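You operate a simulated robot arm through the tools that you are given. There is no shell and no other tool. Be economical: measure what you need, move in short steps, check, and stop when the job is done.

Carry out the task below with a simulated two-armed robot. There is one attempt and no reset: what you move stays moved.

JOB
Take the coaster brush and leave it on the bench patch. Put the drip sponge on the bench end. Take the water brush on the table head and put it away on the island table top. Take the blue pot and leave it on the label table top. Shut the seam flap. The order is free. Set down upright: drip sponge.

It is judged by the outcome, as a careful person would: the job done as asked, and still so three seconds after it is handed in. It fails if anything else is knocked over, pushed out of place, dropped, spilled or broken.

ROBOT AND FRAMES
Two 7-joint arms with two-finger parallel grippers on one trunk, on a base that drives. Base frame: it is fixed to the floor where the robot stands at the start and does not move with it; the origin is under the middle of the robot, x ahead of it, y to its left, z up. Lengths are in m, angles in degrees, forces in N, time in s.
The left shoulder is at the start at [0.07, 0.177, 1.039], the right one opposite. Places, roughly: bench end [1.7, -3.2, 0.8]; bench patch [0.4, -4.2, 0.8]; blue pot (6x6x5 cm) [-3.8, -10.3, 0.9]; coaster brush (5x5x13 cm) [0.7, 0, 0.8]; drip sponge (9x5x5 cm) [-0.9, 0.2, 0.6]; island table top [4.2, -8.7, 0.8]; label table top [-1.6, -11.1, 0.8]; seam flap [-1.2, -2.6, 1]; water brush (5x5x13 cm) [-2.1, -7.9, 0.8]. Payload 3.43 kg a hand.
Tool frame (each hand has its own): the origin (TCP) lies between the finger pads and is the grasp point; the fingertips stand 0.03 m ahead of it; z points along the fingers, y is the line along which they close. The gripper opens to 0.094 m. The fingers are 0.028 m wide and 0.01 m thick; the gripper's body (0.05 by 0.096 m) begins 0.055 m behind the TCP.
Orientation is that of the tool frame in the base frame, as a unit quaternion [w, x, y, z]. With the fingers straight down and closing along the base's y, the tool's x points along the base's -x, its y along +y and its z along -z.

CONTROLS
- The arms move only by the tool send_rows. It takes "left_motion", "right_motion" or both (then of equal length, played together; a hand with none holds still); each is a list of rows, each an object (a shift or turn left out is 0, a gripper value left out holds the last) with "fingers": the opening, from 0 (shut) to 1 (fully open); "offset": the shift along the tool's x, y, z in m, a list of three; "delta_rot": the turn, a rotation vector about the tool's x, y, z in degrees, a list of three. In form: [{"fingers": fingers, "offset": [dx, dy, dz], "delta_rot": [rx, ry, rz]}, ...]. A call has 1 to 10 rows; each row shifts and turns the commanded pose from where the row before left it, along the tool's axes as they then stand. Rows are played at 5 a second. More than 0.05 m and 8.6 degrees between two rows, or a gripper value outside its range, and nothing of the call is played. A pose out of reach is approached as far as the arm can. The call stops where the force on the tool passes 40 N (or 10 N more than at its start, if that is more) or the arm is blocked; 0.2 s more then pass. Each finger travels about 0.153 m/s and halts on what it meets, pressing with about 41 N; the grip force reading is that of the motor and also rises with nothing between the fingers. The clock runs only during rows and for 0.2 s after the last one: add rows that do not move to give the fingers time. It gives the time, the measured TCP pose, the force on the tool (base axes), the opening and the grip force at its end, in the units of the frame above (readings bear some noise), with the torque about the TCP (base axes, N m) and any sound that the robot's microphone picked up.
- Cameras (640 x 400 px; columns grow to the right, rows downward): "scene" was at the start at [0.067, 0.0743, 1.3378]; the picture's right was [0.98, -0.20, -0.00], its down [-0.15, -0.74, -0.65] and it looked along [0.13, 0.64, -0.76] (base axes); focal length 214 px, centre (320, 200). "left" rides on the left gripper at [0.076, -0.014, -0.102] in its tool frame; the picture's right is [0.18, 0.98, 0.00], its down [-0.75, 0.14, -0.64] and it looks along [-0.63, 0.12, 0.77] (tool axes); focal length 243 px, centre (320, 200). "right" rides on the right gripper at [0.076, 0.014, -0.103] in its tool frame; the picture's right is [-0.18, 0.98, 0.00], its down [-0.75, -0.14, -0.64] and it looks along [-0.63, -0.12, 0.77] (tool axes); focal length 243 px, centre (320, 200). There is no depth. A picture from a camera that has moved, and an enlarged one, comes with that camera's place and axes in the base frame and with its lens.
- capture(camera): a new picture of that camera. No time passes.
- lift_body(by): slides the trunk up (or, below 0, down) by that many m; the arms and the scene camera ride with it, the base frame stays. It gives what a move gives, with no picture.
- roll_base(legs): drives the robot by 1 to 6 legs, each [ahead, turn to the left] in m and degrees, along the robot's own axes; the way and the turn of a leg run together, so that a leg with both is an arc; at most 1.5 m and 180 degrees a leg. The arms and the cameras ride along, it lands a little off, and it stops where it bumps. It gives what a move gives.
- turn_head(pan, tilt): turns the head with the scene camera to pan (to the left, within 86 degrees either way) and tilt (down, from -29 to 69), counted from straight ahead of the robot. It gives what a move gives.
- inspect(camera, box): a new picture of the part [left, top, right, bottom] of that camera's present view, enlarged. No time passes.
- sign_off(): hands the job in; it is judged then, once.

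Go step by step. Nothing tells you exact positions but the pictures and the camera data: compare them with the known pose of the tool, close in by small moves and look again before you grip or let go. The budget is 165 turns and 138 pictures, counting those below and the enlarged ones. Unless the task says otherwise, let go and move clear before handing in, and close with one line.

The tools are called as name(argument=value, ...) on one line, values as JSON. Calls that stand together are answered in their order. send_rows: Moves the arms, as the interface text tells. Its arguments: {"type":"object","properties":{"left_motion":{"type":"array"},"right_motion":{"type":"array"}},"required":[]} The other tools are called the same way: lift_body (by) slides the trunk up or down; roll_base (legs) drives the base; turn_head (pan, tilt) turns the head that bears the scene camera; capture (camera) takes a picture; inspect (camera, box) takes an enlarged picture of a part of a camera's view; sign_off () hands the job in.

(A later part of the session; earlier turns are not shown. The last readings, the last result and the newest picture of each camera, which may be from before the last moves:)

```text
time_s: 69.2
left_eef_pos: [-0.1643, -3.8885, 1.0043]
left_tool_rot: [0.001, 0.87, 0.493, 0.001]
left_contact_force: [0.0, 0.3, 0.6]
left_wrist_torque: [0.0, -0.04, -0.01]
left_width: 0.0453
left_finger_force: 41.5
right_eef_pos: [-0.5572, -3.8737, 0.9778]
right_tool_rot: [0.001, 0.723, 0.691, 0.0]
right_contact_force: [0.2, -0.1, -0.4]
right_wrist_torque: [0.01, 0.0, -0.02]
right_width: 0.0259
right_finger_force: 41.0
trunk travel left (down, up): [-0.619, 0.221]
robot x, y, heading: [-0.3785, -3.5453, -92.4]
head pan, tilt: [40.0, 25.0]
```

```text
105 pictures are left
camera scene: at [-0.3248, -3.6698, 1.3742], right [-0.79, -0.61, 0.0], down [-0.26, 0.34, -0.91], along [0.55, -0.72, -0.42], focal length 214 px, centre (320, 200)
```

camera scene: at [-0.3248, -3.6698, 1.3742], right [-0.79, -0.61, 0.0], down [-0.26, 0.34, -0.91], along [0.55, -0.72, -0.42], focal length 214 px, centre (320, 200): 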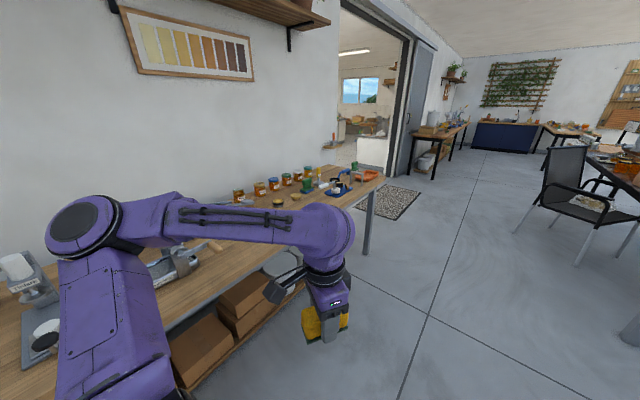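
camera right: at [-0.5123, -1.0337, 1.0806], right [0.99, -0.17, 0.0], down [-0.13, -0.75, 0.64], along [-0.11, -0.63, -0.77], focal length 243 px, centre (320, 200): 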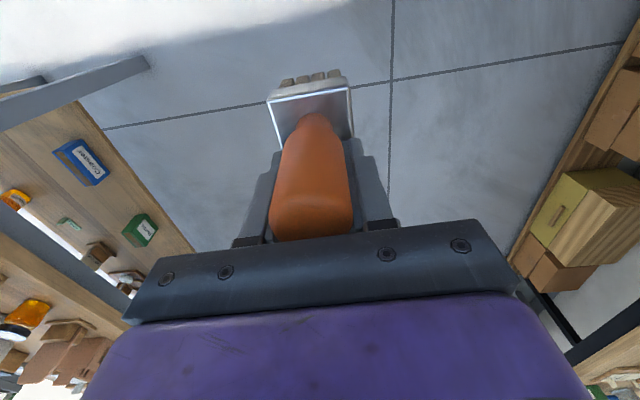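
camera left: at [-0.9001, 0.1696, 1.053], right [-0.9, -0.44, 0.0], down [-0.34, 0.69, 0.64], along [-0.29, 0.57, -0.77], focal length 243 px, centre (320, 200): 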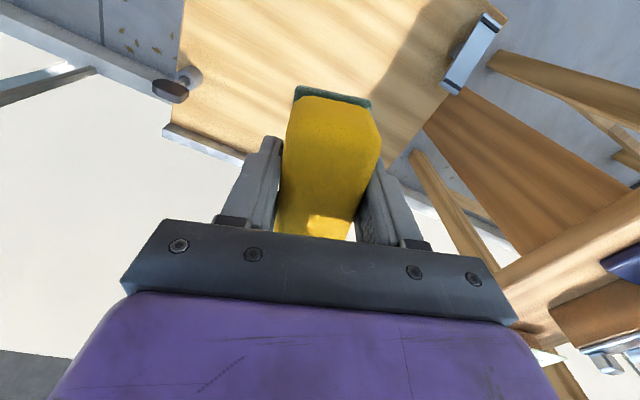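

The doorway into a room is further on. I'll drive to y ≈ -4.05, turn to face the bench and look for the patch.

roll_base(legs=[[0.5, 0], [0, 92.4]])

turn_head(pan=0, tilt=40)

capture(camera="scene")

```text
time_s: 76.0
left_eef_pos: [-0.0631, -3.8134, 1.0053]
left_tool_rot: [0.0, 0.258, 0.966, 0.001]
left_contact_force: [-0.8, 0.6, -1.1]
left_wrist_torque: [-0.02, -0.01, 0.03]
left_width: 0.0451
left_finger_force: 40.8
right_eef_pos: [-0.0708, -4.2056, 0.9792]
right_tool_rot: [0.001, 0.013, 1.0, 0.001]
right_contact_force: [0.2, 0.4, -1.3]
right_wrist_torque: [0.0, 0.02, -0.04]
right_width: 0.025
right_finger_force: 40.9
trunk travel left (down, up): [-0.619, 0.221]
robot x, y, heading: [-0.4011, -4.037, -1.2]
head pan, tilt: [40.0, 25.0]
```

```text
time_s: 77.1
left_eef_pos: [-0.0637, -3.8131, 1.0042]
left_tool_rot: [0.001, 0.258, 0.966, 0.001]
left_contact_force: [-0.4, 0.2, -0.3]
left_wrist_torque: [0.0, -0.01, -0.01]
left_width: 0.0453
left_finger_force: 41.4
right_eef_pos: [-0.0702, -4.2056, 0.9788]
right_tool_rot: [0.001, 0.013, 1.0, 0.0]
right_contact_force: [0.6, 0.5, -0.2]
right_wrist_torque: [-0.04, 0.04, 0.02]
right_width: 0.0251
right_finger_force: 41.3
trunk travel left (down, up): [-0.619, 0.221]
robot x, y, heading: [-0.405, -4.037, -0.9]
head pan, tilt: [0.0, 40.0]
```

```text
104 pictures are left
camera scene: at [-0.2661, -4.0407, 1.3509], right [-0.02, -1.0, 0.0], down [-0.64, 0.01, -0.77], along [0.77, -0.02, -0.64], focal length 214 px, centre (320, 200)
```

scene: 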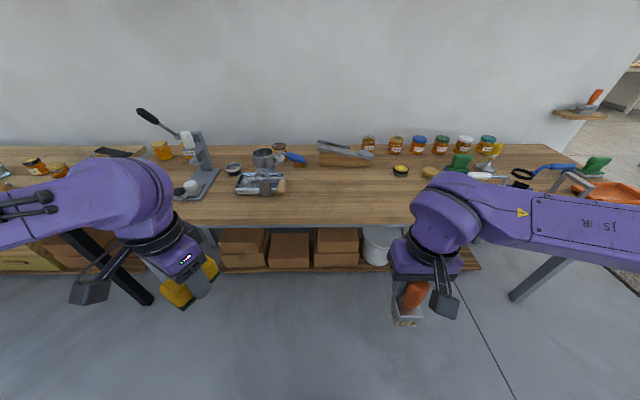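

inspect(camera="scene", box=[230, 130, 430, 255])

capture(camera="right")

```text
3.20 times, centred on (330, 192) of scene
camera zoom: at [-0.2661, -4.0407, 1.3509], right [-0.02, -1.0, 0.0], down [-0.64, 0.01, -0.77], along [0.77, -0.02, -0.64], focal length 686 px, centre (288, 224)
```

zoom: 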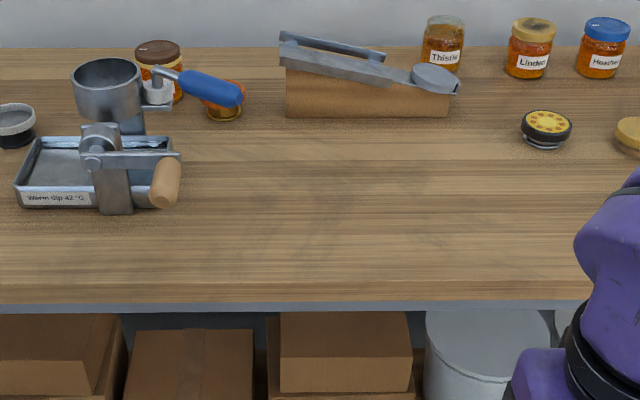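

```text
102 pictures are left
camera right: at [-0.1456, -4.1888, 1.0806], right [0.21, 0.98, 0.0], down [0.75, -0.16, 0.64], along [0.63, -0.13, -0.77], focal length 243 px, centre (320, 200)
```

right: 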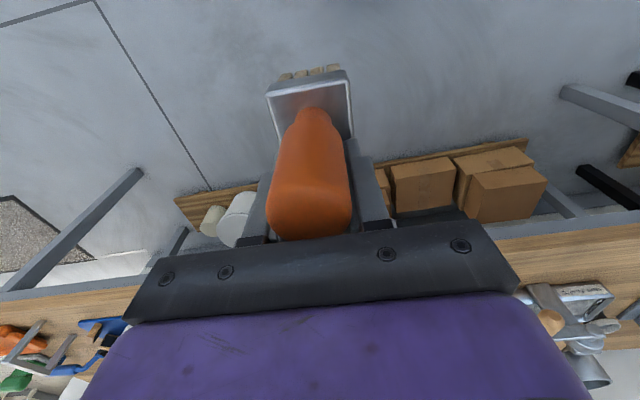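

The bare area of the bench at (0.42, -4.2) is the patch. I'll raise the trunk, roll in, and move the brush over it.

lift_body(by=0.13)

roll_base(legs=[[0.3, 0]])

send_rows(right_motion=[{"offset": [-0.045, 0, 0]}, {"offset": [-0.045, 0, 0]}, {"offset": [-0.045, 0, 0]}, {"offset": [-0.045, 0, 0.02]}, {"offset": [-0.01, 0, 0.045]}, {"offset": [0, 0, 0.045]}, {}])

capture(camera="scene")

capture(camera="right")

```text
time_s: 78.7
left_eef_pos: [-0.0644, -3.8127, 1.1351]
left_tool_rot: [0.0, 0.258, 0.966, 0.001]
left_contact_force: [0.9, -0.1, -0.4]
left_wrist_torque: [-0.02, 0.01, 0.0]
left_width: 0.0452
left_finger_force: 40.8
right_eef_pos: [-0.07, -4.2055, 1.1071]
right_tool_rot: [0.001, 0.013, 1.0, 0.001]
right_contact_force: [-0.6, -0.5, 0.0]
right_wrist_torque: [0.02, -0.01, -0.01]
right_width: 0.0248
right_finger_force: 40.9
trunk travel left (down, up): [-0.749, 0.091]
robot x, y, heading: [-0.3998, -4.0359, -1.1]
head pan, tilt: [0.0, 40.0]
```

```text
time_s: 80.7
left_eef_pos: [0.2368, -3.8217, 1.1352]
left_tool_rot: [0.002, 0.261, 0.965, 0.002]
left_contact_force: [0.7, 0.4, -0.3]
left_wrist_torque: [-0.05, -0.01, 0.01]
left_width: 0.0452
left_finger_force: 40.5
right_eef_pos: [0.2277, -4.2143, 1.1089]
right_tool_rot: [0.001, 0.015, 1.0, 0.001]
right_contact_force: [0.2, 0.1, -0.7]
right_wrist_torque: [-0.01, -0.05, -0.01]
right_width: 0.0245
right_finger_force: 40.9
trunk travel left (down, up): [-0.749, 0.091]
robot x, y, heading: [-0.1036, -4.0432, -1.5]
head pan, tilt: [0.0, 40.0]
```

```text
time_s: 82.3
left_eef_pos: [0.2367, -3.8207, 1.1348]
left_tool_rot: [0.0, 0.261, 0.965, 0.0]
left_contact_force: [0.0, -0.3, 0.2]
left_wrist_torque: [-0.01, 0.03, 0.02]
left_width: 0.0453
left_finger_force: 40.9
right_eef_pos: [0.416, -4.2197, 0.9938]
right_tool_rot: [0.0, 0.015, 1.0, 0.0]
right_contact_force: [-0.2, 0.5, -1.2]
right_wrist_torque: [0.01, -0.03, -0.03]
right_width: 0.0243
right_finger_force: 40.7
trunk travel left (down, up): [-0.749, 0.091]
robot x, y, heading: [-0.1046, -4.0398, -1.5]
head pan, tilt: [0.0, 40.0]
```

```text
101 pictures are left
camera scene: at [0.0332, -4.0478, 1.4809], right [-0.03, -1.0, 0.0], down [-0.64, 0.02, -0.77], along [0.77, -0.02, -0.64], focal length 214 px, centre (320, 200)
```

scene: 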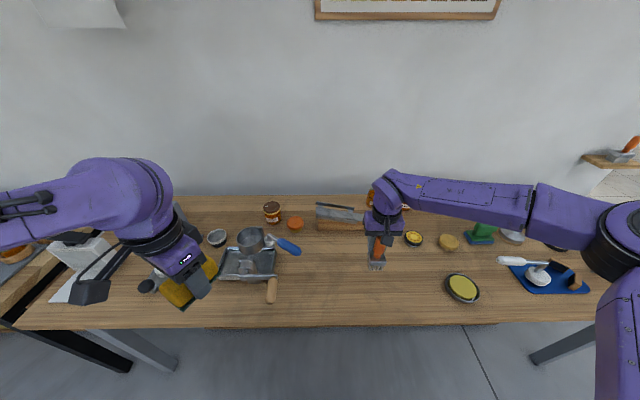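

```text
100 pictures are left
camera right: at [0.3416, -4.2021, 1.0973], right [0.21, 0.98, 0.0], down [0.75, -0.16, 0.64], along [0.63, -0.14, -0.77], focal length 243 px, centre (320, 200)
```

right: 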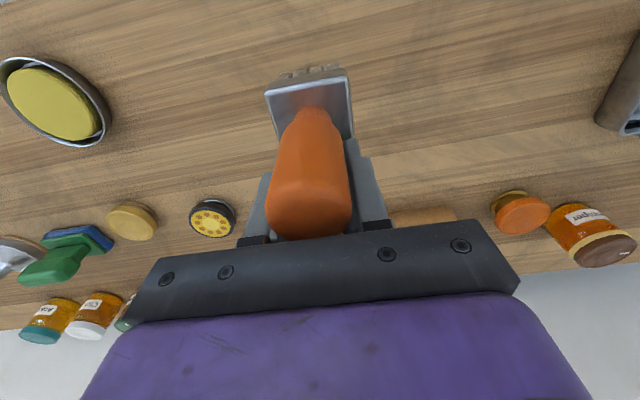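

The brush has crept a little in the grip but is still held. I'll lower it in small steps until it touches the bench.

send_rows(right_motion=[{"offset": [0, 0.012, 0.03]}, {"offset": [0, 0, 0.03]}, {"offset": [0, 0, 0.01]}, {"offset": [0, 0, 0.01]}, {}])

inspect(camera="scene", box=[320, 200, 440, 300])

```text
time_s: 83.5
left_eef_pos: [0.2381, -3.8213, 1.1346]
left_tool_rot: [0.0, 0.26, 0.966, 0.001]
left_contact_force: [0.2, -0.9, -1.0]
left_wrist_torque: [-0.01, 0.03, 0.0]
left_width: 0.0453
left_finger_force: 40.9
right_eef_pos: [0.4172, -4.2095, 0.9154]
right_tool_rot: [0.001, 0.015, 1.0, 0.001]
right_contact_force: [-0.7, 1.0, -0.6]
right_wrist_torque: [0.01, -0.05, 0.0]
right_width: 0.0243
right_finger_force: 40.6
trunk travel left (down, up): [-0.749, 0.091]
robot x, y, heading: [-0.1053, -4.0431, -1.4]
head pan, tilt: [0.0, 40.0]
```

```text
4.00 times, centred on (380, 250) of scene
camera zoom: at [0.0332, -4.0486, 1.4809], right [-0.03, -1.0, 0.0], down [-0.64, 0.02, -0.77], along [0.77, -0.02, -0.64], focal length 858 px, centre (80, 0)
```

zoom: 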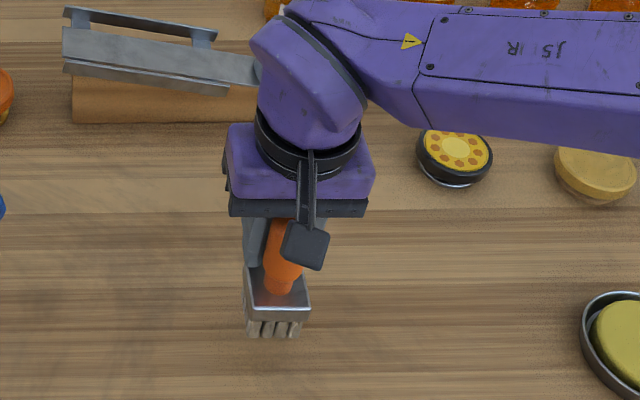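

send_rows(right_motion=[{"offset": [0, 0, 0.008]}, {"offset": [0, 0, 0.005]}, {"offset": [0, 0, 0.004]}, {}])

inspect(camera="scene", box=[320, 200, 440, 300])

```text
time_s: 84.5
left_eef_pos: [0.2371, -3.821, 1.1351]
left_tool_rot: [0.001, 0.261, 0.965, 0.001]
left_contact_force: [-0.3, -0.1, -0.9]
left_wrist_torque: [-0.01, -0.01, 0.01]
left_width: 0.0452
left_finger_force: 41.2
right_eef_pos: [0.4184, -4.2076, 0.9012]
right_tool_rot: [0.001, 0.015, 1.0, 0.001]
right_contact_force: [0.5, 0.8, 0.0]
right_wrist_torque: [-0.02, 0.0, -0.02]
right_width: 0.0001
right_finger_force: 33.1
trunk travel left (down, up): [-0.749, 0.091]
robot x, y, heading: [-0.1034, -4.0428, -1.2]
head pan, tilt: [0.0, 40.0]
```

```text
4.00 times, centred on (380, 250) of scene
camera zoom: at [0.0332, -4.0483, 1.4809], right [-0.03, -1.0, 0.0], down [-0.64, 0.02, -0.77], along [0.77, -0.02, -0.64], focal length 858 px, centre (80, 0)
```

zoom: 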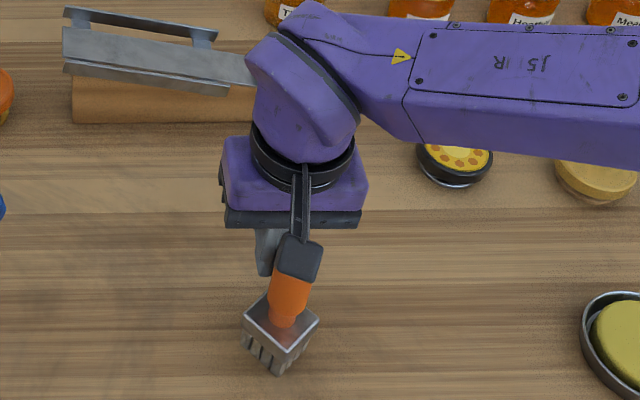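

The brush slipped out just at the bench and seems to be standing, turned. I'll check from the hand camera before moving.

capture(camera="right")

```text
97 pictures are left
camera right: at [0.3436, -4.1909, 1.0034], right [0.21, 0.98, 0.0], down [0.75, -0.17, 0.64], along [0.63, -0.14, -0.77], focal length 243 px, centre (320, 200)
```

right: 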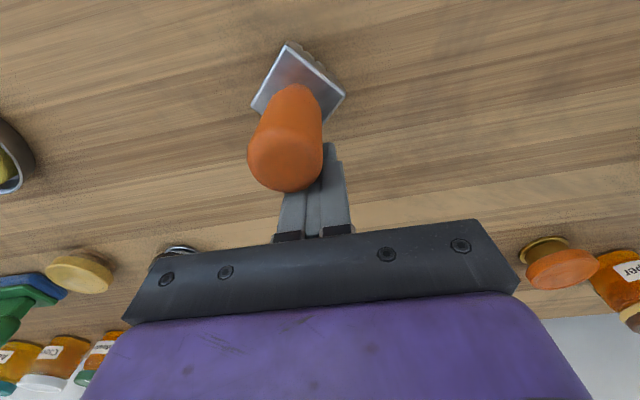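

The ferrule is level (its corners form a square of about 4.6 cm at one height), so the brush stands upright at about (0.393, -4.217), just touching the closed fingers. I'll ease the hand away from it and then up.

send_rows(right_motion=[{"offset": [-0.006, 0, 0]}, {"offset": [-0.012, 0, 0]}, {"offset": [-0.015, 0, 0]}, {"offset": [0, 0, -0.02]}, {"offset": [0, 0, -0.04]}, {"offset": [0, 0, -0.045]}, {"offset": [0, 0, -0.045]}, {}])

inspect(camera="scene", box=[280, 180, 480, 310])

capture(camera="right")

```text
time_s: 86.3
left_eef_pos: [0.237, -3.8226, 1.1348]
left_tool_rot: [0.0, 0.26, 0.966, 0.001]
left_contact_force: [0.4, -0.9, 0.4]
left_wrist_torque: [0.01, 0.02, -0.02]
left_width: 0.0452
left_finger_force: 40.6
right_eef_pos: [0.4532, -4.2115, 1.0515]
right_tool_rot: [0.001, 0.015, 1.0, 0.002]
right_contact_force: [0.3, 0.3, 0.9]
right_wrist_torque: [0.04, 0.06, 0.01]
right_width: 0.0001
right_finger_force: 33.1
trunk travel left (down, up): [-0.749, 0.091]
robot x, y, heading: [-0.1014, -4.0467, -1.5]
head pan, tilt: [0.0, 40.0]
```

```text
3.08 times, centred on (380, 245) of scene
camera zoom: at [0.0338, -4.0485, 1.4808], right [-0.03, -1.0, 0.0], down [-0.64, 0.02, -0.77], along [0.77, -0.02, -0.64], focal length 660 px, centre (135, 62)
```

zoom: 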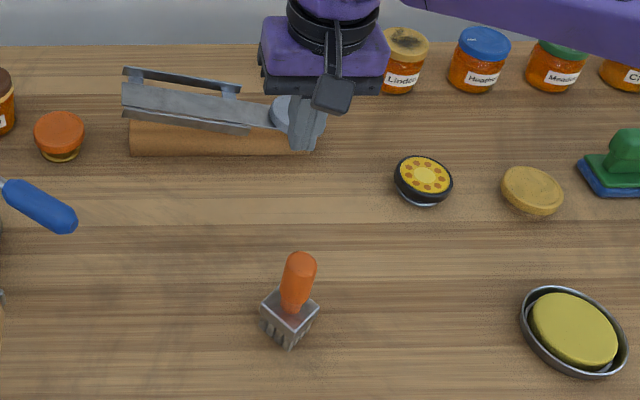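

```text
95 pictures are left
camera right: at [0.3776, -4.1942, 1.1533], right [0.21, 0.98, 0.0], down [0.75, -0.17, 0.64], along [0.63, -0.13, -0.77], focal length 243 px, centre (320, 200)
```

right: 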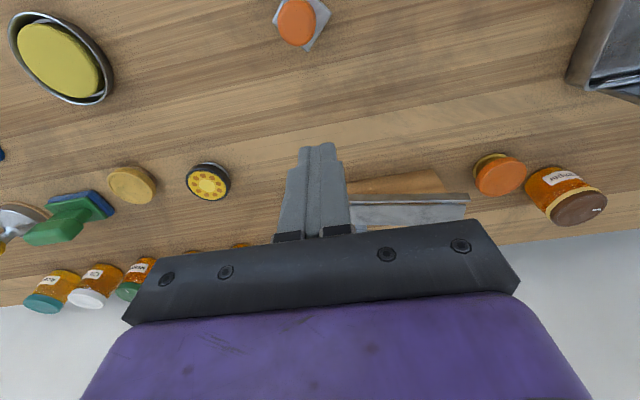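

The brush stands upright on the bench patch. I'll tuck the empty right hand, back out, and head to the box for the flap.

send_rows(right_motion=[{"offset": [0.045, 0, -0.02]}, {"offset": [0.045, 0, -0.01]}, {"offset": [0.045, 0, 0]}, {"offset": [0.045, 0, 0]}, {"offset": [0.045, 0, 0]}, {}])

roll_base(legs=[[-0.35, 0], [0, 91], [1.3, 0], [0, 90]])

capture(camera="scene")

```text
time_s: 87.7
left_eef_pos: [0.2374, -3.8213, 1.1329]
left_tool_rot: [0.0, 0.261, 0.965, 0.0]
left_contact_force: [0.0, 0.0, -0.2]
left_wrist_torque: [0.0, -0.01, -0.01]
left_width: 0.0453
left_finger_force: 40.8
right_eef_pos: [0.2278, -4.2037, 1.0837]
right_tool_rot: [0.001, 0.015, 1.0, 0.001]
right_contact_force: [-0.2, 0.2, -0.2]
right_wrist_torque: [-0.01, 0.02, 0.01]
right_width: 0.0
right_finger_force: 33.1
trunk travel left (down, up): [-0.749, 0.091]
robot x, y, heading: [-0.1065, -4.0415, -1.4]
head pan, tilt: [0.0, 40.0]
```

```text
time_s: 103.7
left_eef_pos: [-0.7678, -3.0074, 1.1353]
left_tool_rot: [0.001, 0.971, -0.24, 0.0]
left_contact_force: [-0.3, 0.3, -0.6]
left_wrist_torque: [-0.03, -0.03, -0.01]
left_width: 0.0452
left_finger_force: 41.0
right_eef_pos: [-0.7757, -2.6261, 1.0835]
right_tool_rot: [0.001, 1.0, 0.006, -0.001]
right_contact_force: [-0.5, 0.1, 0.5]
right_wrist_torque: [0.02, -0.04, 0.04]
right_width: 0.0
right_finger_force: 33.2
trunk travel left (down, up): [-0.749, 0.091]
robot x, y, heading: [-0.4389, -2.7726, -179.0]
head pan, tilt: [0.0, 40.0]
```

```text
94 pictures are left
camera scene: at [-0.571, -2.7765, 1.4809], right [-0.02, 1.0, 0.0], down [0.64, 0.01, -0.77], along [-0.77, -0.01, -0.64], focal length 214 px, centre (320, 200)
```

scene: 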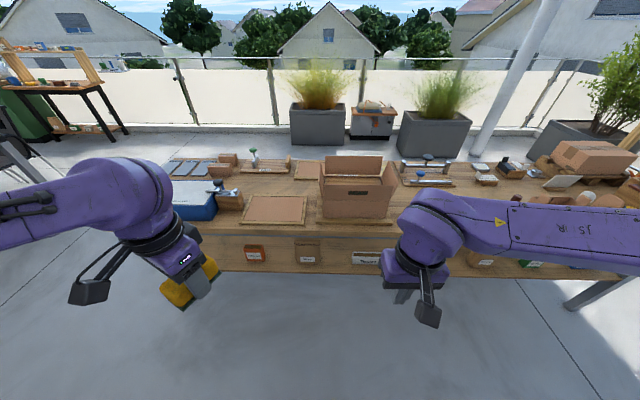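

inspect(camera="scene", box=[270, 130, 430, 235])

capture(camera="right")

```text
3.81 times, centred on (350, 182) of scene
camera zoom: at [-0.571, -2.7765, 1.4809], right [-0.02, 1.0, 0.0], down [0.64, 0.01, -0.77], along [-0.77, -0.01, -0.64], focal length 817 px, centre (206, 267)
```

zoom: 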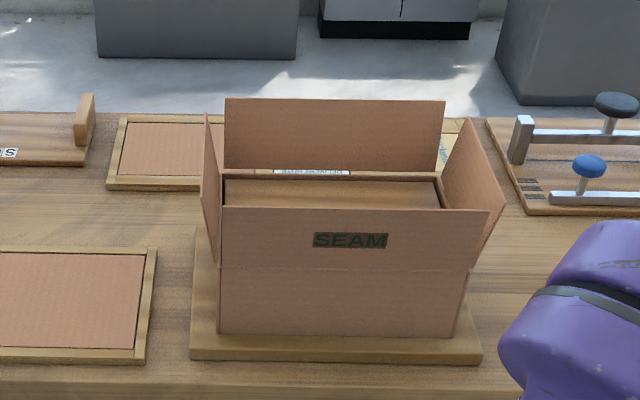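

```text
92 pictures are left
camera right: at [-0.6979, -2.638, 1.1862], right [-0.17, -0.99, 0.0], down [-0.75, 0.13, 0.64], along [-0.63, 0.11, -0.77], focal length 243 px, centre (320, 200)
```

right: 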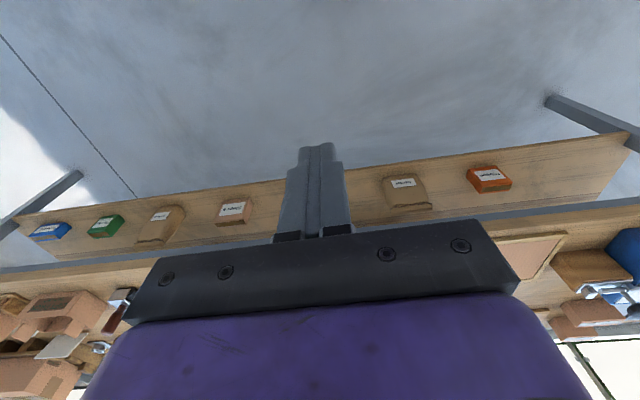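

The front flap, labelled SEAM, stands up with its hinge at about x = -1.277, z ≈ 0.89, y from -2.77 to -2.48. I'll roll in and then push it inward with the closed right fingers.

roll_base(legs=[[0.33, 0]])

turn_head(pan=-15, tilt=45)

capture(camera="scene")

capture(camera="right")

```text
time_s: 105.9
left_eef_pos: [-1.1021, -3.0127, 1.1345]
left_tool_rot: [0.001, 0.971, -0.241, 0.0]
left_contact_force: [-0.6, 0.0, 0.8]
left_wrist_torque: [0.03, -0.01, 0.0]
left_width: 0.045
left_finger_force: 41.0
right_eef_pos: [-1.1082, -2.6304, 1.0839]
right_tool_rot: [0.001, 1.0, 0.005, -0.002]
right_contact_force: [-1.0, 0.2, 0.7]
right_wrist_torque: [0.02, 0.0, -0.04]
right_width: 0.0001
right_finger_force: 33.3
trunk travel left (down, up): [-0.749, 0.091]
robot x, y, heading: [-0.7734, -2.7788, -179.0]
head pan, tilt: [0.0, 40.0]
```

```text
time_s: 106.7
left_eef_pos: [-1.1023, -3.0118, 1.1344]
left_tool_rot: [0.001, 0.97, -0.241, 0.0]
left_contact_force: [-0.1, -0.3, 0.6]
left_wrist_torque: [0.01, 0.0, 0.0]
left_width: 0.0452
left_finger_force: 41.2
right_eef_pos: [-1.1084, -2.6308, 1.0834]
right_tool_rot: [0.0, 1.0, 0.006, 0.0]
right_contact_force: [-0.3, 0.7, 0.6]
right_wrist_torque: [-0.04, -0.02, 0.04]
right_width: 0.0
right_finger_force: 32.9
trunk travel left (down, up): [-0.749, 0.091]
robot x, y, heading: [-0.772, -2.778, -179.2]
head pan, tilt: [-15.0, 45.0]
```

```text
91 pictures are left
camera scene: at [-0.8992, -2.7604, 1.4736], right [0.24, 0.97, 0.0], down [0.69, -0.17, -0.71], along [-0.69, 0.17, -0.71], focal length 214 px, centre (320, 200)
```

scene: 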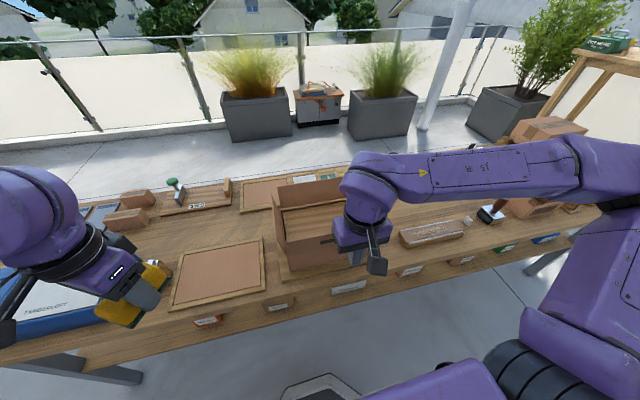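

```text
90 pictures are left
camera right: at [-1.0316, -2.6427, 1.1861], right [-0.17, -0.98, 0.0], down [-0.75, 0.13, 0.64], along [-0.63, 0.11, -0.77], focal length 243 px, centre (320, 200)
```

right: 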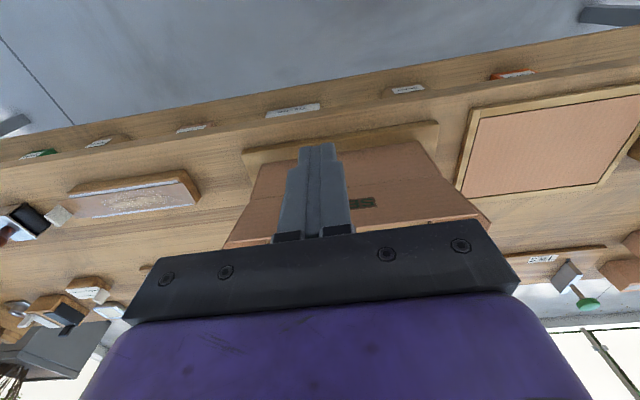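

I'll lower the closed fingers outside the flap, push it inward and follow it over and down.

send_rows(right_motion=[{"offset": [0, 0, 0.036]}, {"offset": [0, 0, 0.036]}, {"offset": [0, 0, 0.036]}, {"offset": [-0.04, 0, 0]}, {"offset": [-0.04, 0, 0]}, {"offset": [-0.04, 0, 0]}, {"offset": [-0.03, 0, 0]}, {"offset": [-0.03, 0, 0]}, {}])

inspect(camera="scene", box=[240, 140, 420, 260])

capture(camera="right")

```text
time_s: 108.7
left_eef_pos: [-1.1014, -3.0127, 1.1349]
left_tool_rot: [0.001, 0.97, -0.241, 0.0]
left_contact_force: [0.2, -0.3, 0.1]
left_wrist_torque: [0.03, 0.03, 0.0]
left_width: 0.0451
left_finger_force: 40.5
right_eef_pos: [-1.2914, -2.632, 0.976]
right_tool_rot: [0.002, 1.0, 0.006, -0.002]
right_contact_force: [-0.4, 0.3, -0.2]
right_wrist_torque: [-0.02, -0.01, -0.01]
right_width: 0.0003
right_finger_force: 33.2
trunk travel left (down, up): [-0.749, 0.091]
robot x, y, heading: [-0.7729, -2.7802, -179.3]
head pan, tilt: [-15.0, 45.0]
```

```text
3.33 times, centred on (330, 200) of scene
camera zoom: at [-0.898, -2.7601, 1.4737], right [0.24, 0.97, 0.0], down [0.69, -0.17, -0.71], along [-0.69, 0.17, -0.71], focal length 715 px, centre (287, 200)
```

zoom: 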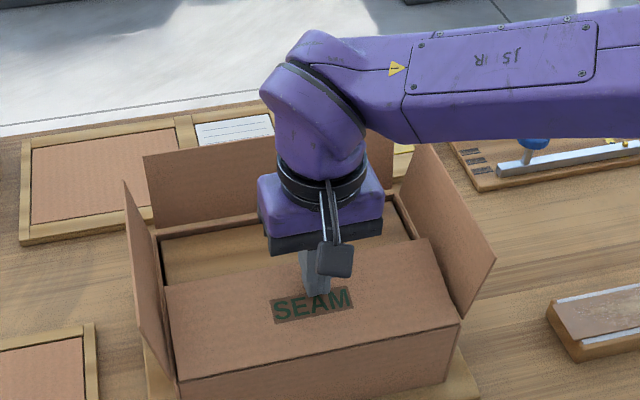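

```text
88 pictures are left
camera right: at [-1.2136, -2.6438, 1.0792], right [-0.17, -0.98, 0.0], down [-0.75, 0.13, 0.64], along [-0.63, 0.11, -0.77], focal length 243 px, centre (320, 200)
```

right: 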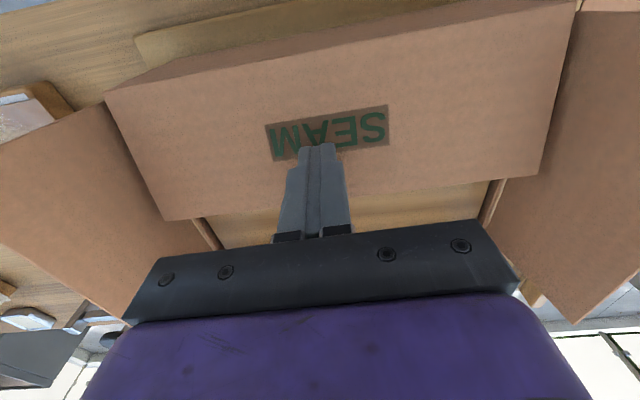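

The flap is folding well. I'll continue forward and down until it lies flat.

send_rows(right_motion=[{"offset": [-0.025, 0, 0.01]}, {"offset": [-0.02, 0, 0.012]}, {"offset": [-0.01, 0, 0.012]}, {"offset": [0, 0, 0.01]}, {}])

inspect(camera="scene", box=[240, 140, 420, 260])

capture(camera="right")

```text
time_s: 109.7
left_eef_pos: [-1.1057, -3.0107, 1.1329]
left_tool_rot: [0.001, 0.971, -0.241, 0.002]
left_contact_force: [-2.4, -0.1, -0.7]
left_wrist_torque: [-0.07, -0.14, -0.01]
left_width: 0.0449
left_finger_force: 41.2
right_eef_pos: [-1.3527, -2.634, 0.9452]
right_tool_rot: [0.006, 1.0, 0.0, -0.008]
right_contact_force: [28.5, 5.3, 32.8]
right_wrist_torque: [0.4, -1.47, -0.21]
right_width: 0.0004
right_finger_force: 32.8
trunk travel left (down, up): [-0.749, 0.091]
robot x, y, heading: [-0.7709, -2.7765, -179.2]
head pan, tilt: [-15.0, 45.0]
stopped in row 5 (right hand): the force on the tool passed its limit (the readings are from after the stop); the commanded pose is now the measured one
```

```text
3.33 times, centred on (330, 200) of scene
camera zoom: at [-0.9016, -2.7594, 1.4724], right [0.25, 0.97, 0.0], down [0.69, -0.18, -0.71], along [-0.68, 0.17, -0.71], focal length 715 px, centre (287, 200)
```

zoom: 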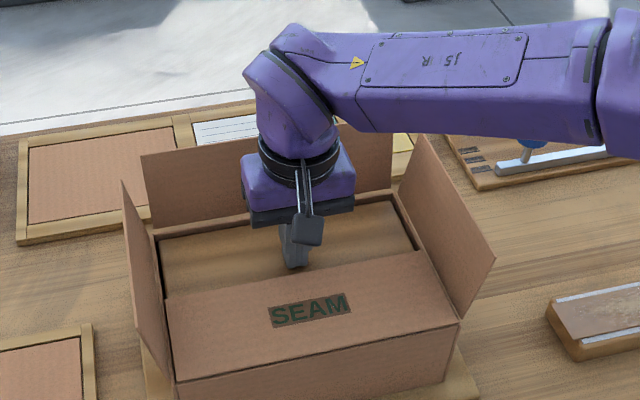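

```text
86 pictures are left
camera right: at [-1.2736, -2.6454, 1.0475], right [-0.18, -0.98, 0.02], down [-0.74, 0.15, 0.65], along [-0.64, 0.11, -0.76], focal length 243 px, centre (320, 200)
```

right: 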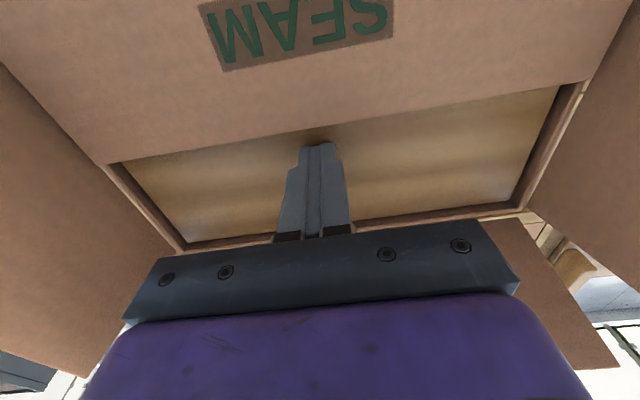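

The fingers met something at z ≈ 0.915, with the flap nearly flat. I'll lift off and look.

send_rows(right_motion=[{"offset": [0, 0, -0.01]}, {"offset": [0, 0, -0.04]}, {"offset": [0, 0, -0.04]}, {"offset": [0.045, 0, 0]}, {"offset": [0.045, 0, 0]}, {"offset": [0.045, 0, 0]}, {}])

inspect(camera="scene", box=[240, 140, 420, 260])

capture(camera="right")

```text
time_s: 111.3
left_eef_pos: [-1.1035, -3.0119, 1.1348]
left_tool_rot: [0.001, 0.971, -0.24, -0.001]
left_contact_force: [0.0, 0.1, 0.7]
left_wrist_torque: [0.02, 0.04, -0.01]
left_width: 0.0452
left_finger_force: 40.8
right_eef_pos: [-1.2165, -2.6349, 1.0324]
right_tool_rot: [0.006, 1.0, 0.002, -0.012]
right_contact_force: [-0.4, -0.4, -0.1]
right_wrist_torque: [-0.05, -0.02, 0.0]
right_width: 0.0001
right_finger_force: 32.9
trunk travel left (down, up): [-0.749, 0.091]
robot x, y, heading: [-0.7711, -2.7779, -179.5]
head pan, tilt: [-15.0, 45.0]
```

```text
3.33 times, centred on (330, 200) of scene
camera zoom: at [-0.8993, -2.76, 1.4735], right [0.25, 0.97, 0.0], down [0.69, -0.17, -0.71], along [-0.68, 0.17, -0.71], focal length 715 px, centre (287, 200)
```

zoom: 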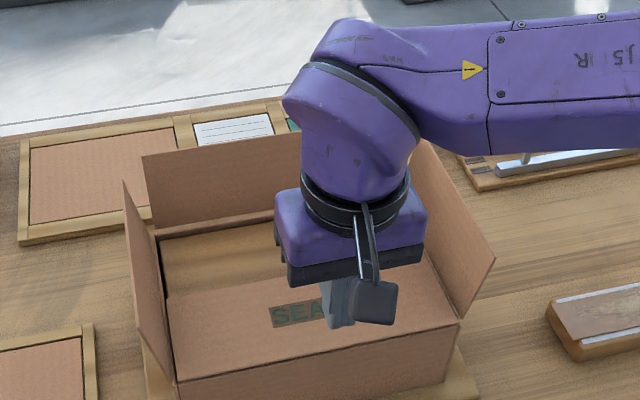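

```text
84 pictures are left
camera right: at [-1.1363, -2.6467, 1.1332], right [-0.18, -0.98, 0.01], down [-0.74, 0.14, 0.66], along [-0.65, 0.11, -0.75], focal length 243 px, centre (320, 200)
```

right: 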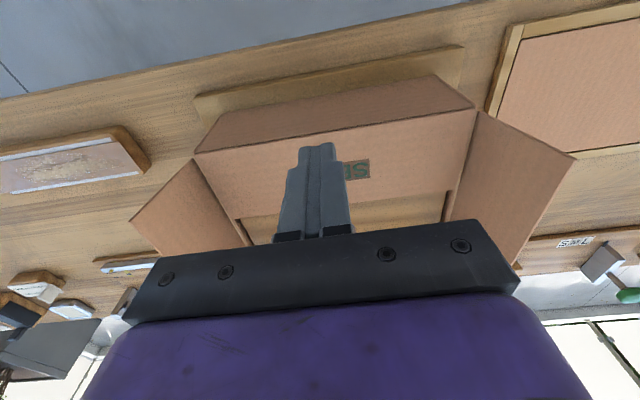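

The flap looks about 15° short of flat. I'll press gently down on it nearer the middle.

send_rows(right_motion=[{"offset": [-0.045, 0, 0]}, {"offset": [-0.04, 0, 0.02]}, {"offset": [0, 0, 0.025]}, {"offset": [0, 0, 0.012]}, {"offset": [0, 0, 0.008]}, {"offset": [0, 0, 0.006]}, {}])

inspect(camera="scene", box=[240, 140, 420, 260])

```text
time_s: 112.9
left_eef_pos: [-1.1027, -3.012, 1.1353]
left_tool_rot: [0.001, 0.97, -0.241, 0.0]
left_contact_force: [-0.4, -0.8, -0.6]
left_wrist_torque: [0.0, 0.0, 0.02]
left_width: 0.0453
left_finger_force: 40.9
right_eef_pos: [-1.301, -2.6347, 0.9637]
right_tool_rot: [0.005, 1.0, 0.003, -0.012]
right_contact_force: [0.7, 1.8, -1.0]
right_wrist_torque: [-0.01, -0.03, 0.02]
right_width: 0.0002
right_finger_force: 32.0
trunk travel left (down, up): [-0.749, 0.091]
robot x, y, heading: [-0.7695, -2.7738, -179.2]
head pan, tilt: [-15.0, 45.0]
```

```text
3.33 times, centred on (330, 200) of scene
camera zoom: at [-0.8985, -2.7603, 1.4736], right [0.25, 0.97, 0.0], down [0.69, -0.17, -0.71], along [-0.69, 0.17, -0.71], focal length 715 px, centre (287, 200)
```

zoom: 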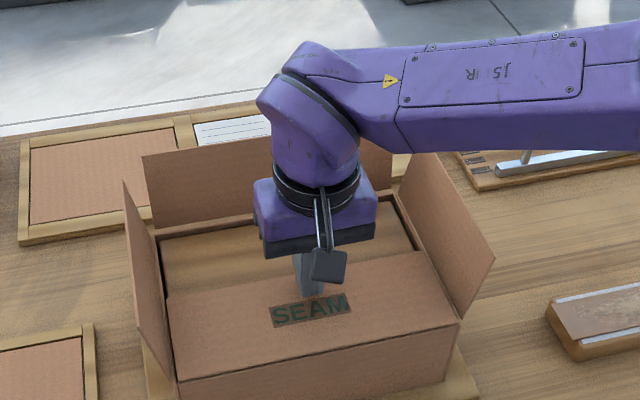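

send_rows(right_motion=[{"offset": [0, 0, 0.006]}, {"offset": [0, 0, 0.006]}, {"offset": [0, 0, 0.006]}, {"offset": [0, 0, 0.005]}, {"offset": [0, 0, 0.005]}, {}])

inspect(camera="scene", box=[240, 140, 420, 260])

```text
time_s: 113.7
left_eef_pos: [-1.0981, -3.0121, 1.137]
left_tool_rot: [0.003, 0.97, -0.241, -0.003]
left_contact_force: [-0.8, 0.9, -1.2]
left_wrist_torque: [0.02, 0.0, -0.03]
left_width: 0.0453
left_finger_force: 41.2
right_eef_pos: [-1.3008, -2.6334, 0.9567]
right_tool_rot: [0.008, 1.0, 0.001, -0.021]
right_contact_force: [7.2, 1.4, 15.0]
right_wrist_torque: [0.15, -0.38, 0.01]
right_width: 0.0002
right_finger_force: 32.9
trunk travel left (down, up): [-0.749, 0.091]
robot x, y, heading: [-0.7739, -2.7786, -179.3]
head pan, tilt: [-15.0, 45.0]
stopped in row 3 (right hand): the force on the tool passed its limit (the readings are from after the stop); the commanded pose is now the measured one
```

```text
3.33 times, centred on (330, 200) of scene
camera zoom: at [-0.8925, -2.7597, 1.4744], right [0.25, 0.97, 0.0], down [0.68, -0.18, -0.71], along [-0.69, 0.18, -0.7], focal length 715 px, centre (287, 200)
```

zoom: 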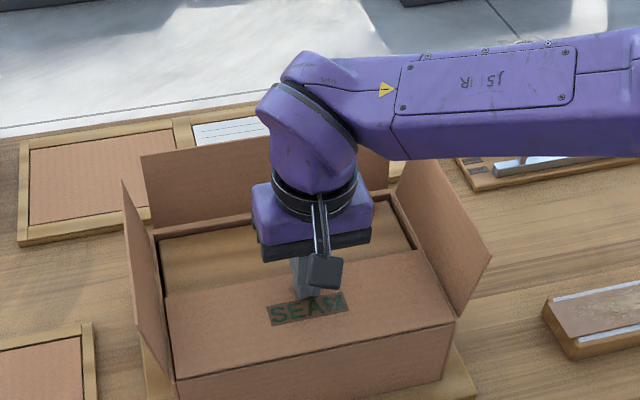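

The flap is now hard against its stop at z ≈ 0.926, level with its hinge, so it is shut. I'll lift away, retract and back out.

send_rows(right_motion=[{"offset": [0, 0, -0.02]}, {"offset": [0, 0, -0.045]}, {"offset": [0, 0, -0.045]}, {"offset": [0.045, 0, -0.02]}, {"offset": [0.045, 0, 0]}, {"offset": [0.045, 0, 0]}, {"offset": [0.045, 0, 0]}, {}])

roll_base(legs=[[-0.35, 0]])

turn_head(pan=0, tilt=35)

inspect(camera="scene", box=[240, 120, 440, 260])

```text
time_s: 115.5
left_eef_pos: [-1.1047, -3.0122, 1.135]
left_tool_rot: [0.001, 0.971, -0.241, 0.0]
left_contact_force: [-1.3, 0.5, 0.2]
left_wrist_torque: [-0.03, 0.0, -0.01]
left_width: 0.0454
left_finger_force: 40.8
right_eef_pos: [-1.1211, -2.6313, 1.0778]
right_tool_rot: [0.006, 1.0, 0.002, -0.017]
right_contact_force: [0.3, -0.3, -1.0]
right_wrist_torque: [0.02, -0.03, 0.03]
right_width: 0.0001
right_finger_force: 32.6
trunk travel left (down, up): [-0.749, 0.091]
robot x, y, heading: [-0.77, -2.778, -179.1]
head pan, tilt: [-15.0, 45.0]
```

```text
time_s: 117.7
left_eef_pos: [-0.763, -3.0077, 1.1348]
left_tool_rot: [0.001, 0.971, -0.241, 0.0]
left_contact_force: [-0.5, 0.5, 0.0]
left_wrist_torque: [-0.03, 0.0, -0.02]
left_width: 0.0453
left_finger_force: 40.6
right_eef_pos: [-0.781, -2.6288, 1.0784]
right_tool_rot: [0.006, 1.0, 0.003, -0.018]
right_contact_force: [-0.2, -0.4, 0.6]
right_wrist_torque: [0.03, -0.01, 0.0]
right_width: 0.0
right_finger_force: 32.8
trunk travel left (down, up): [-0.749, 0.091]
robot x, y, heading: [-0.4304, -2.7737, -179.2]
head pan, tilt: [-15.0, 45.0]
```

```text
time_s: 118.5
left_eef_pos: [-0.7612, -3.007, 1.1343]
left_tool_rot: [0.002, 0.97, -0.242, -0.001]
left_contact_force: [0.0, 0.3, 0.0]
left_wrist_torque: [0.0, 0.03, -0.02]
left_width: 0.0453
left_finger_force: 40.7
right_eef_pos: [-0.7813, -2.6268, 1.0781]
right_tool_rot: [0.007, 1.0, 0.002, -0.018]
right_contact_force: [0.1, -0.4, -0.3]
right_wrist_torque: [0.0, 0.02, 0.0]
right_width: 0.0
right_finger_force: 33.0
trunk travel left (down, up): [-0.749, 0.091]
robot x, y, heading: [-0.4292, -2.775, -179.2]
head pan, tilt: [0.0, 35.0]
```

```text
2.86 times, centred on (340, 190) of scene
camera zoom: at [-0.5668, -2.7769, 1.4884], right [-0.01, 1.0, 0.0], down [0.57, 0.01, -0.82], along [-0.82, -0.01, -0.57], focal length 613 px, centre (263, 229)
```

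zoom: 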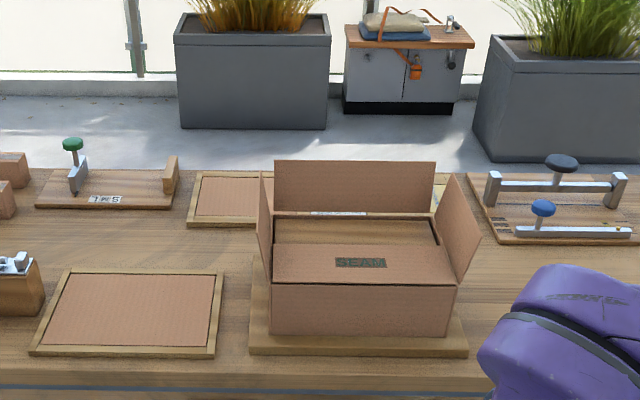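

The flap is shut and the box hasn't moved. Now I'll drive down towards the doorway to find the bench end at (1.7, -3.2), which must be inside the room.

roll_base(legs=[[0, 89], [1.5, 0], [1.4, 0]])

turn_head(pan=70, tilt=15)

capture(camera="scene")

```text
time_s: 136.3
left_eef_pos: [-0.3805, -6.0358, 1.1354]
left_tool_rot: [0.002, 0.878, 0.479, 0.001]
left_contact_force: [-0.2, 1.2, -0.4]
left_wrist_torque: [0.03, -0.02, 0.04]
left_width: 0.0449
left_finger_force: 40.8
right_eef_pos: [-0.7606, -6.0217, 1.0779]
right_tool_rot: [0.017, 0.734, 0.678, -0.009]
right_contact_force: [-0.3, -0.1, -0.2]
right_wrist_torque: [0.02, 0.01, -0.02]
right_width: 0.0
right_finger_force: 33.1
trunk travel left (down, up): [-0.749, 0.091]
robot x, y, heading: [-0.5907, -5.6834, -94.1]
head pan, tilt: [0.0, 35.0]
```

```text
time_s: 137.7
left_eef_pos: [-0.3801, -6.037, 1.1351]
left_tool_rot: [0.002, 0.878, 0.479, 0.001]
left_contact_force: [-0.4, -0.6, 0.1]
left_wrist_torque: [0.01, 0.0, -0.02]
left_width: 0.0453
left_finger_force: 41.0
right_eef_pos: [-0.7611, -6.0217, 1.0782]
right_tool_rot: [0.017, 0.734, 0.679, -0.008]
right_contact_force: [-0.2, 0.3, -1.1]
right_wrist_torque: [-0.03, -0.01, 0.03]
right_width: 0.0
right_finger_force: 33.0
trunk travel left (down, up): [-0.749, 0.091]
robot x, y, heading: [-0.5866, -5.6879, -94.0]
head pan, tilt: [70.0, 15.0]
```

```text
80 pictures are left
camera scene: at [-0.5024, -5.776, 1.5204], right [-0.41, -0.91, 0.0], down [-0.24, 0.11, -0.97], along [0.88, -0.4, -0.26], focal length 214 px, centre (320, 200)
```

scene: 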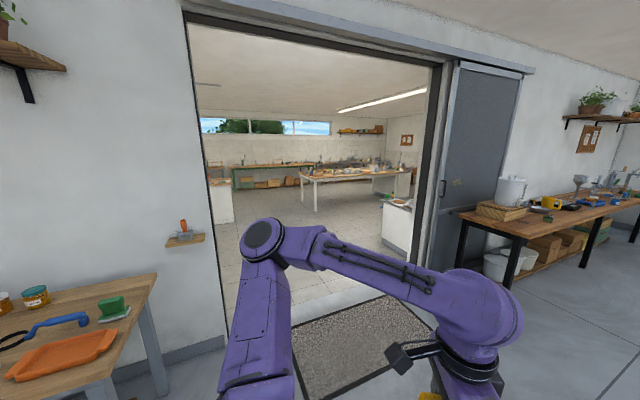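

The wide doorway spans about y -5.7 to -7.6 at x ≈ 1. I'll drive to y ≈ -6.5, turn to face it and go part way through.

roll_base(legs=[[0.8, 0], [0, 94], [1.3, 0]])

turn_head(pan=30, tilt=15)

capture(camera="scene")

```text
time_s: 141.4
left_eef_pos: [-0.4328, -6.7596, 1.1332]
left_tool_rot: [0.0, 0.88, 0.475, 0.003]
left_contact_force: [-0.9, -1.3, -1.1]
left_wrist_torque: [0.07, -0.03, 0.01]
left_width: 0.0455
left_finger_force: 41.0
right_eef_pos: [-0.8126, -6.7424, 1.0772]
right_tool_rot: [0.016, 0.739, 0.674, -0.007]
right_contact_force: [-0.4, -0.9, -0.1]
right_wrist_torque: [0.04, -0.01, 0.0]
right_width: 0.0003
right_finger_force: 33.1
trunk travel left (down, up): [-0.749, 0.091]
robot x, y, heading: [-0.636, -6.4019, -94.5]
head pan, tilt: [70.0, 15.0]
stopped in leg 1: the robot was blocked; the commanded pose is now the measured one
```

```text
time_s: 142.5
left_eef_pos: [-0.4315, -6.7556, 1.1347]
left_tool_rot: [0.002, 0.88, 0.475, 0.001]
left_contact_force: [-0.5, 0.5, 0.5]
left_wrist_torque: [0.03, -0.02, 0.02]
left_width: 0.0454
left_finger_force: 41.0
right_eef_pos: [-0.8121, -6.7384, 1.077]
right_tool_rot: [0.017, 0.738, 0.675, -0.009]
right_contact_force: [0.6, -0.7, -0.7]
right_wrist_torque: [0.02, -0.02, 0.02]
right_width: 0.0
right_finger_force: 33.0
trunk travel left (down, up): [-0.749, 0.091]
robot x, y, heading: [-0.6323, -6.4015, -94.7]
head pan, tilt: [30.0, 15.0]
```

```text
79 pictures are left
camera scene: at [-0.597, -6.5393, 1.5204], right [-0.9, -0.43, 0.0], down [-0.11, 0.23, -0.97], along [0.41, -0.87, -0.26], focal length 214 px, centre (320, 200)
```

scene: 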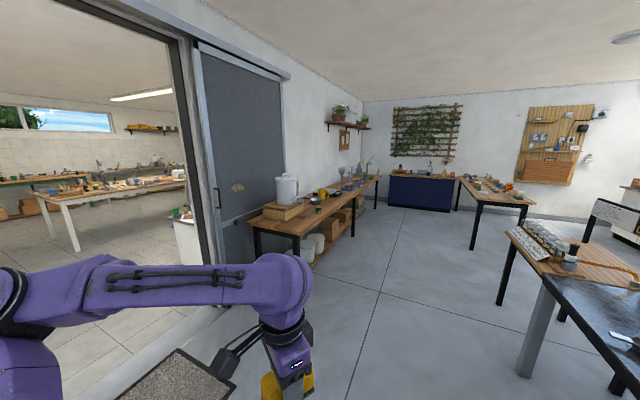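

Something blocked the base. I'll look to the front and right.

turn_head(pan=-35, tilt=45)

capture(camera="scene")

```text
time_s: 143.8
left_eef_pos: [-0.4317, -6.754, 1.1352]
left_tool_rot: [0.001, 0.88, 0.475, 0.0]
left_contact_force: [-0.1, -0.4, 1.1]
left_wrist_torque: [0.0, -0.04, 0.01]
left_width: 0.0454
left_finger_force: 41.1
right_eef_pos: [-0.8119, -6.7377, 1.078]
right_tool_rot: [0.017, 0.738, 0.675, -0.009]
right_contact_force: [0.1, 0.0, 0.5]
right_wrist_torque: [0.02, 0.0, -0.01]
right_width: 0.0001
right_finger_force: 33.2
trunk travel left (down, up): [-0.749, 0.091]
robot x, y, heading: [-0.635, -6.4031, -94.5]
head pan, tilt: [-35.0, 45.0]
```

```text
78 pictures are left
camera scene: at [-0.6887, -6.517, 1.4736], right [-0.77, 0.64, 0.0], down [0.45, 0.54, -0.71], along [-0.45, -0.54, -0.71], focal length 214 px, centre (320, 200)
```

scene: 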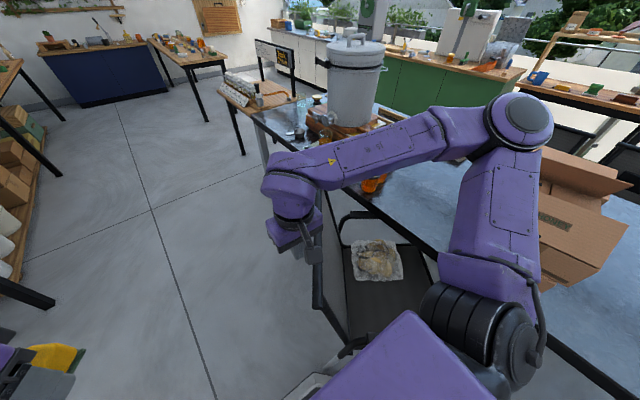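

The base touched a chair tucked at the dark table. I'll back off, turn away from it, and go through the doorway on a slight diagonal.

roll_base(legs=[[-0.3, 0], [0, 80], [1.0, 0]])

turn_head(pan=0, tilt=20)

capture(camera="scene")

```text
time_s: 154.1
left_eef_pos: [0.7523, -6.2466, 1.135]
left_tool_rot: [0.001, 0.373, 0.928, 0.002]
left_contact_force: [-0.5, -0.9, -1.1]
left_wrist_torque: [0.0, 0.01, 0.02]
left_width: 0.0451
left_finger_force: 41.2
right_eef_pos: [0.6672, -6.6166, 1.0783]
right_tool_rot: [0.019, 0.136, 0.991, 0.005]
right_contact_force: [0.9, -0.1, 1.1]
right_wrist_torque: [-0.01, 0.02, 0.01]
right_width: 0.0
right_finger_force: 33.7
trunk travel left (down, up): [-0.749, 0.091]
robot x, y, heading: [0.37, -6.3741, -15.2]
head pan, tilt: [-35.0, 45.0]
```

```text
time_s: 155.1
left_eef_pos: [0.7526, -6.2454, 1.1346]
left_tool_rot: [0.0, 0.374, 0.927, 0.002]
left_contact_force: [0.4, -0.4, -0.9]
left_wrist_torque: [-0.04, 0.02, -0.04]
left_width: 0.0453
left_finger_force: 41.7
right_eef_pos: [0.6664, -6.6168, 1.0773]
right_tool_rot: [0.018, 0.136, 0.99, 0.004]
right_contact_force: [-0.6, 0.1, -0.5]
right_wrist_torque: [0.04, -0.02, -0.02]
right_width: 0.0002
right_finger_force: 33.0
trunk travel left (down, up): [-0.749, 0.091]
robot x, y, heading: [0.3662, -6.3802, -15.2]
head pan, tilt: [0.0, 20.0]
```

```text
77 pictures are left
camera scene: at [0.5094, -6.42, 1.5122], right [-0.26, -0.96, 0.0], down [-0.33, 0.09, -0.94], along [0.91, -0.25, -0.34], focal length 214 px, centre (320, 200)
```

scene: 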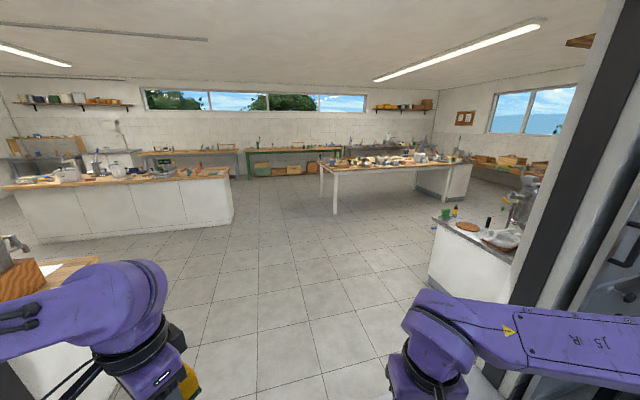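

I'm at the threshold. The room has an island block at x ≥ 3 and a bench on the left starting near (1.7, -5.3). I'll go inside and turn to face +y.

roll_base(legs=[[0.75, 0], [0, 15], [1.25, 0], [0, 90]])

turn_head(pan=20, tilt=25)

capture(camera="scene")

```text
time_s: 169.9
left_eef_pos: [2.1662, -6.2438, 1.1339]
left_tool_rot: [-0.001, -0.483, 0.875, 0.001]
left_contact_force: [0.7, 0.1, -0.8]
left_wrist_torque: [-0.02, -0.01, 0.01]
left_width: 0.0452
left_finger_force: 41.2
right_eef_pos: [2.5454, -6.2539, 1.0782]
right_tool_rot: [0.009, -0.682, 0.731, 0.019]
right_contact_force: [-0.2, -0.2, -0.4]
right_wrist_torque: [-0.02, 0.0, -0.04]
right_width: 0.0
right_finger_force: 32.9
trunk travel left (down, up): [-0.749, 0.091]
robot x, y, heading: [2.373, -6.5937, 86.5]
head pan, tilt: [0.0, 20.0]
```

```text
time_s: 170.7
left_eef_pos: [2.1664, -6.2445, 1.1356]
left_tool_rot: [-0.001, -0.484, 0.875, 0.001]
left_contact_force: [0.3, 0.2, -0.3]
left_wrist_torque: [-0.04, 0.01, 0.02]
left_width: 0.0457
left_finger_force: 40.6
right_eef_pos: [2.5475, -6.2534, 1.0792]
right_tool_rot: [0.009, -0.682, 0.731, 0.017]
right_contact_force: [0.2, -0.3, 0.0]
right_wrist_torque: [-0.01, -0.02, -0.01]
right_width: 0.0002
right_finger_force: 32.8
trunk travel left (down, up): [-0.749, 0.091]
robot x, y, heading: [2.3766, -6.5892, 86.4]
head pan, tilt: [20.0, 25.0]
```

```text
76 pictures are left
camera scene: at [2.354, -6.4562, 1.5042], right [0.96, 0.28, 0.0], down [0.12, -0.41, -0.91], along [-0.26, 0.87, -0.42], focal length 214 px, centre (320, 200)
```

scene: 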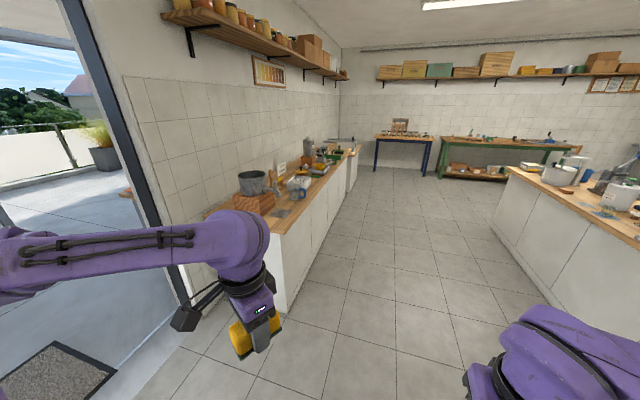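

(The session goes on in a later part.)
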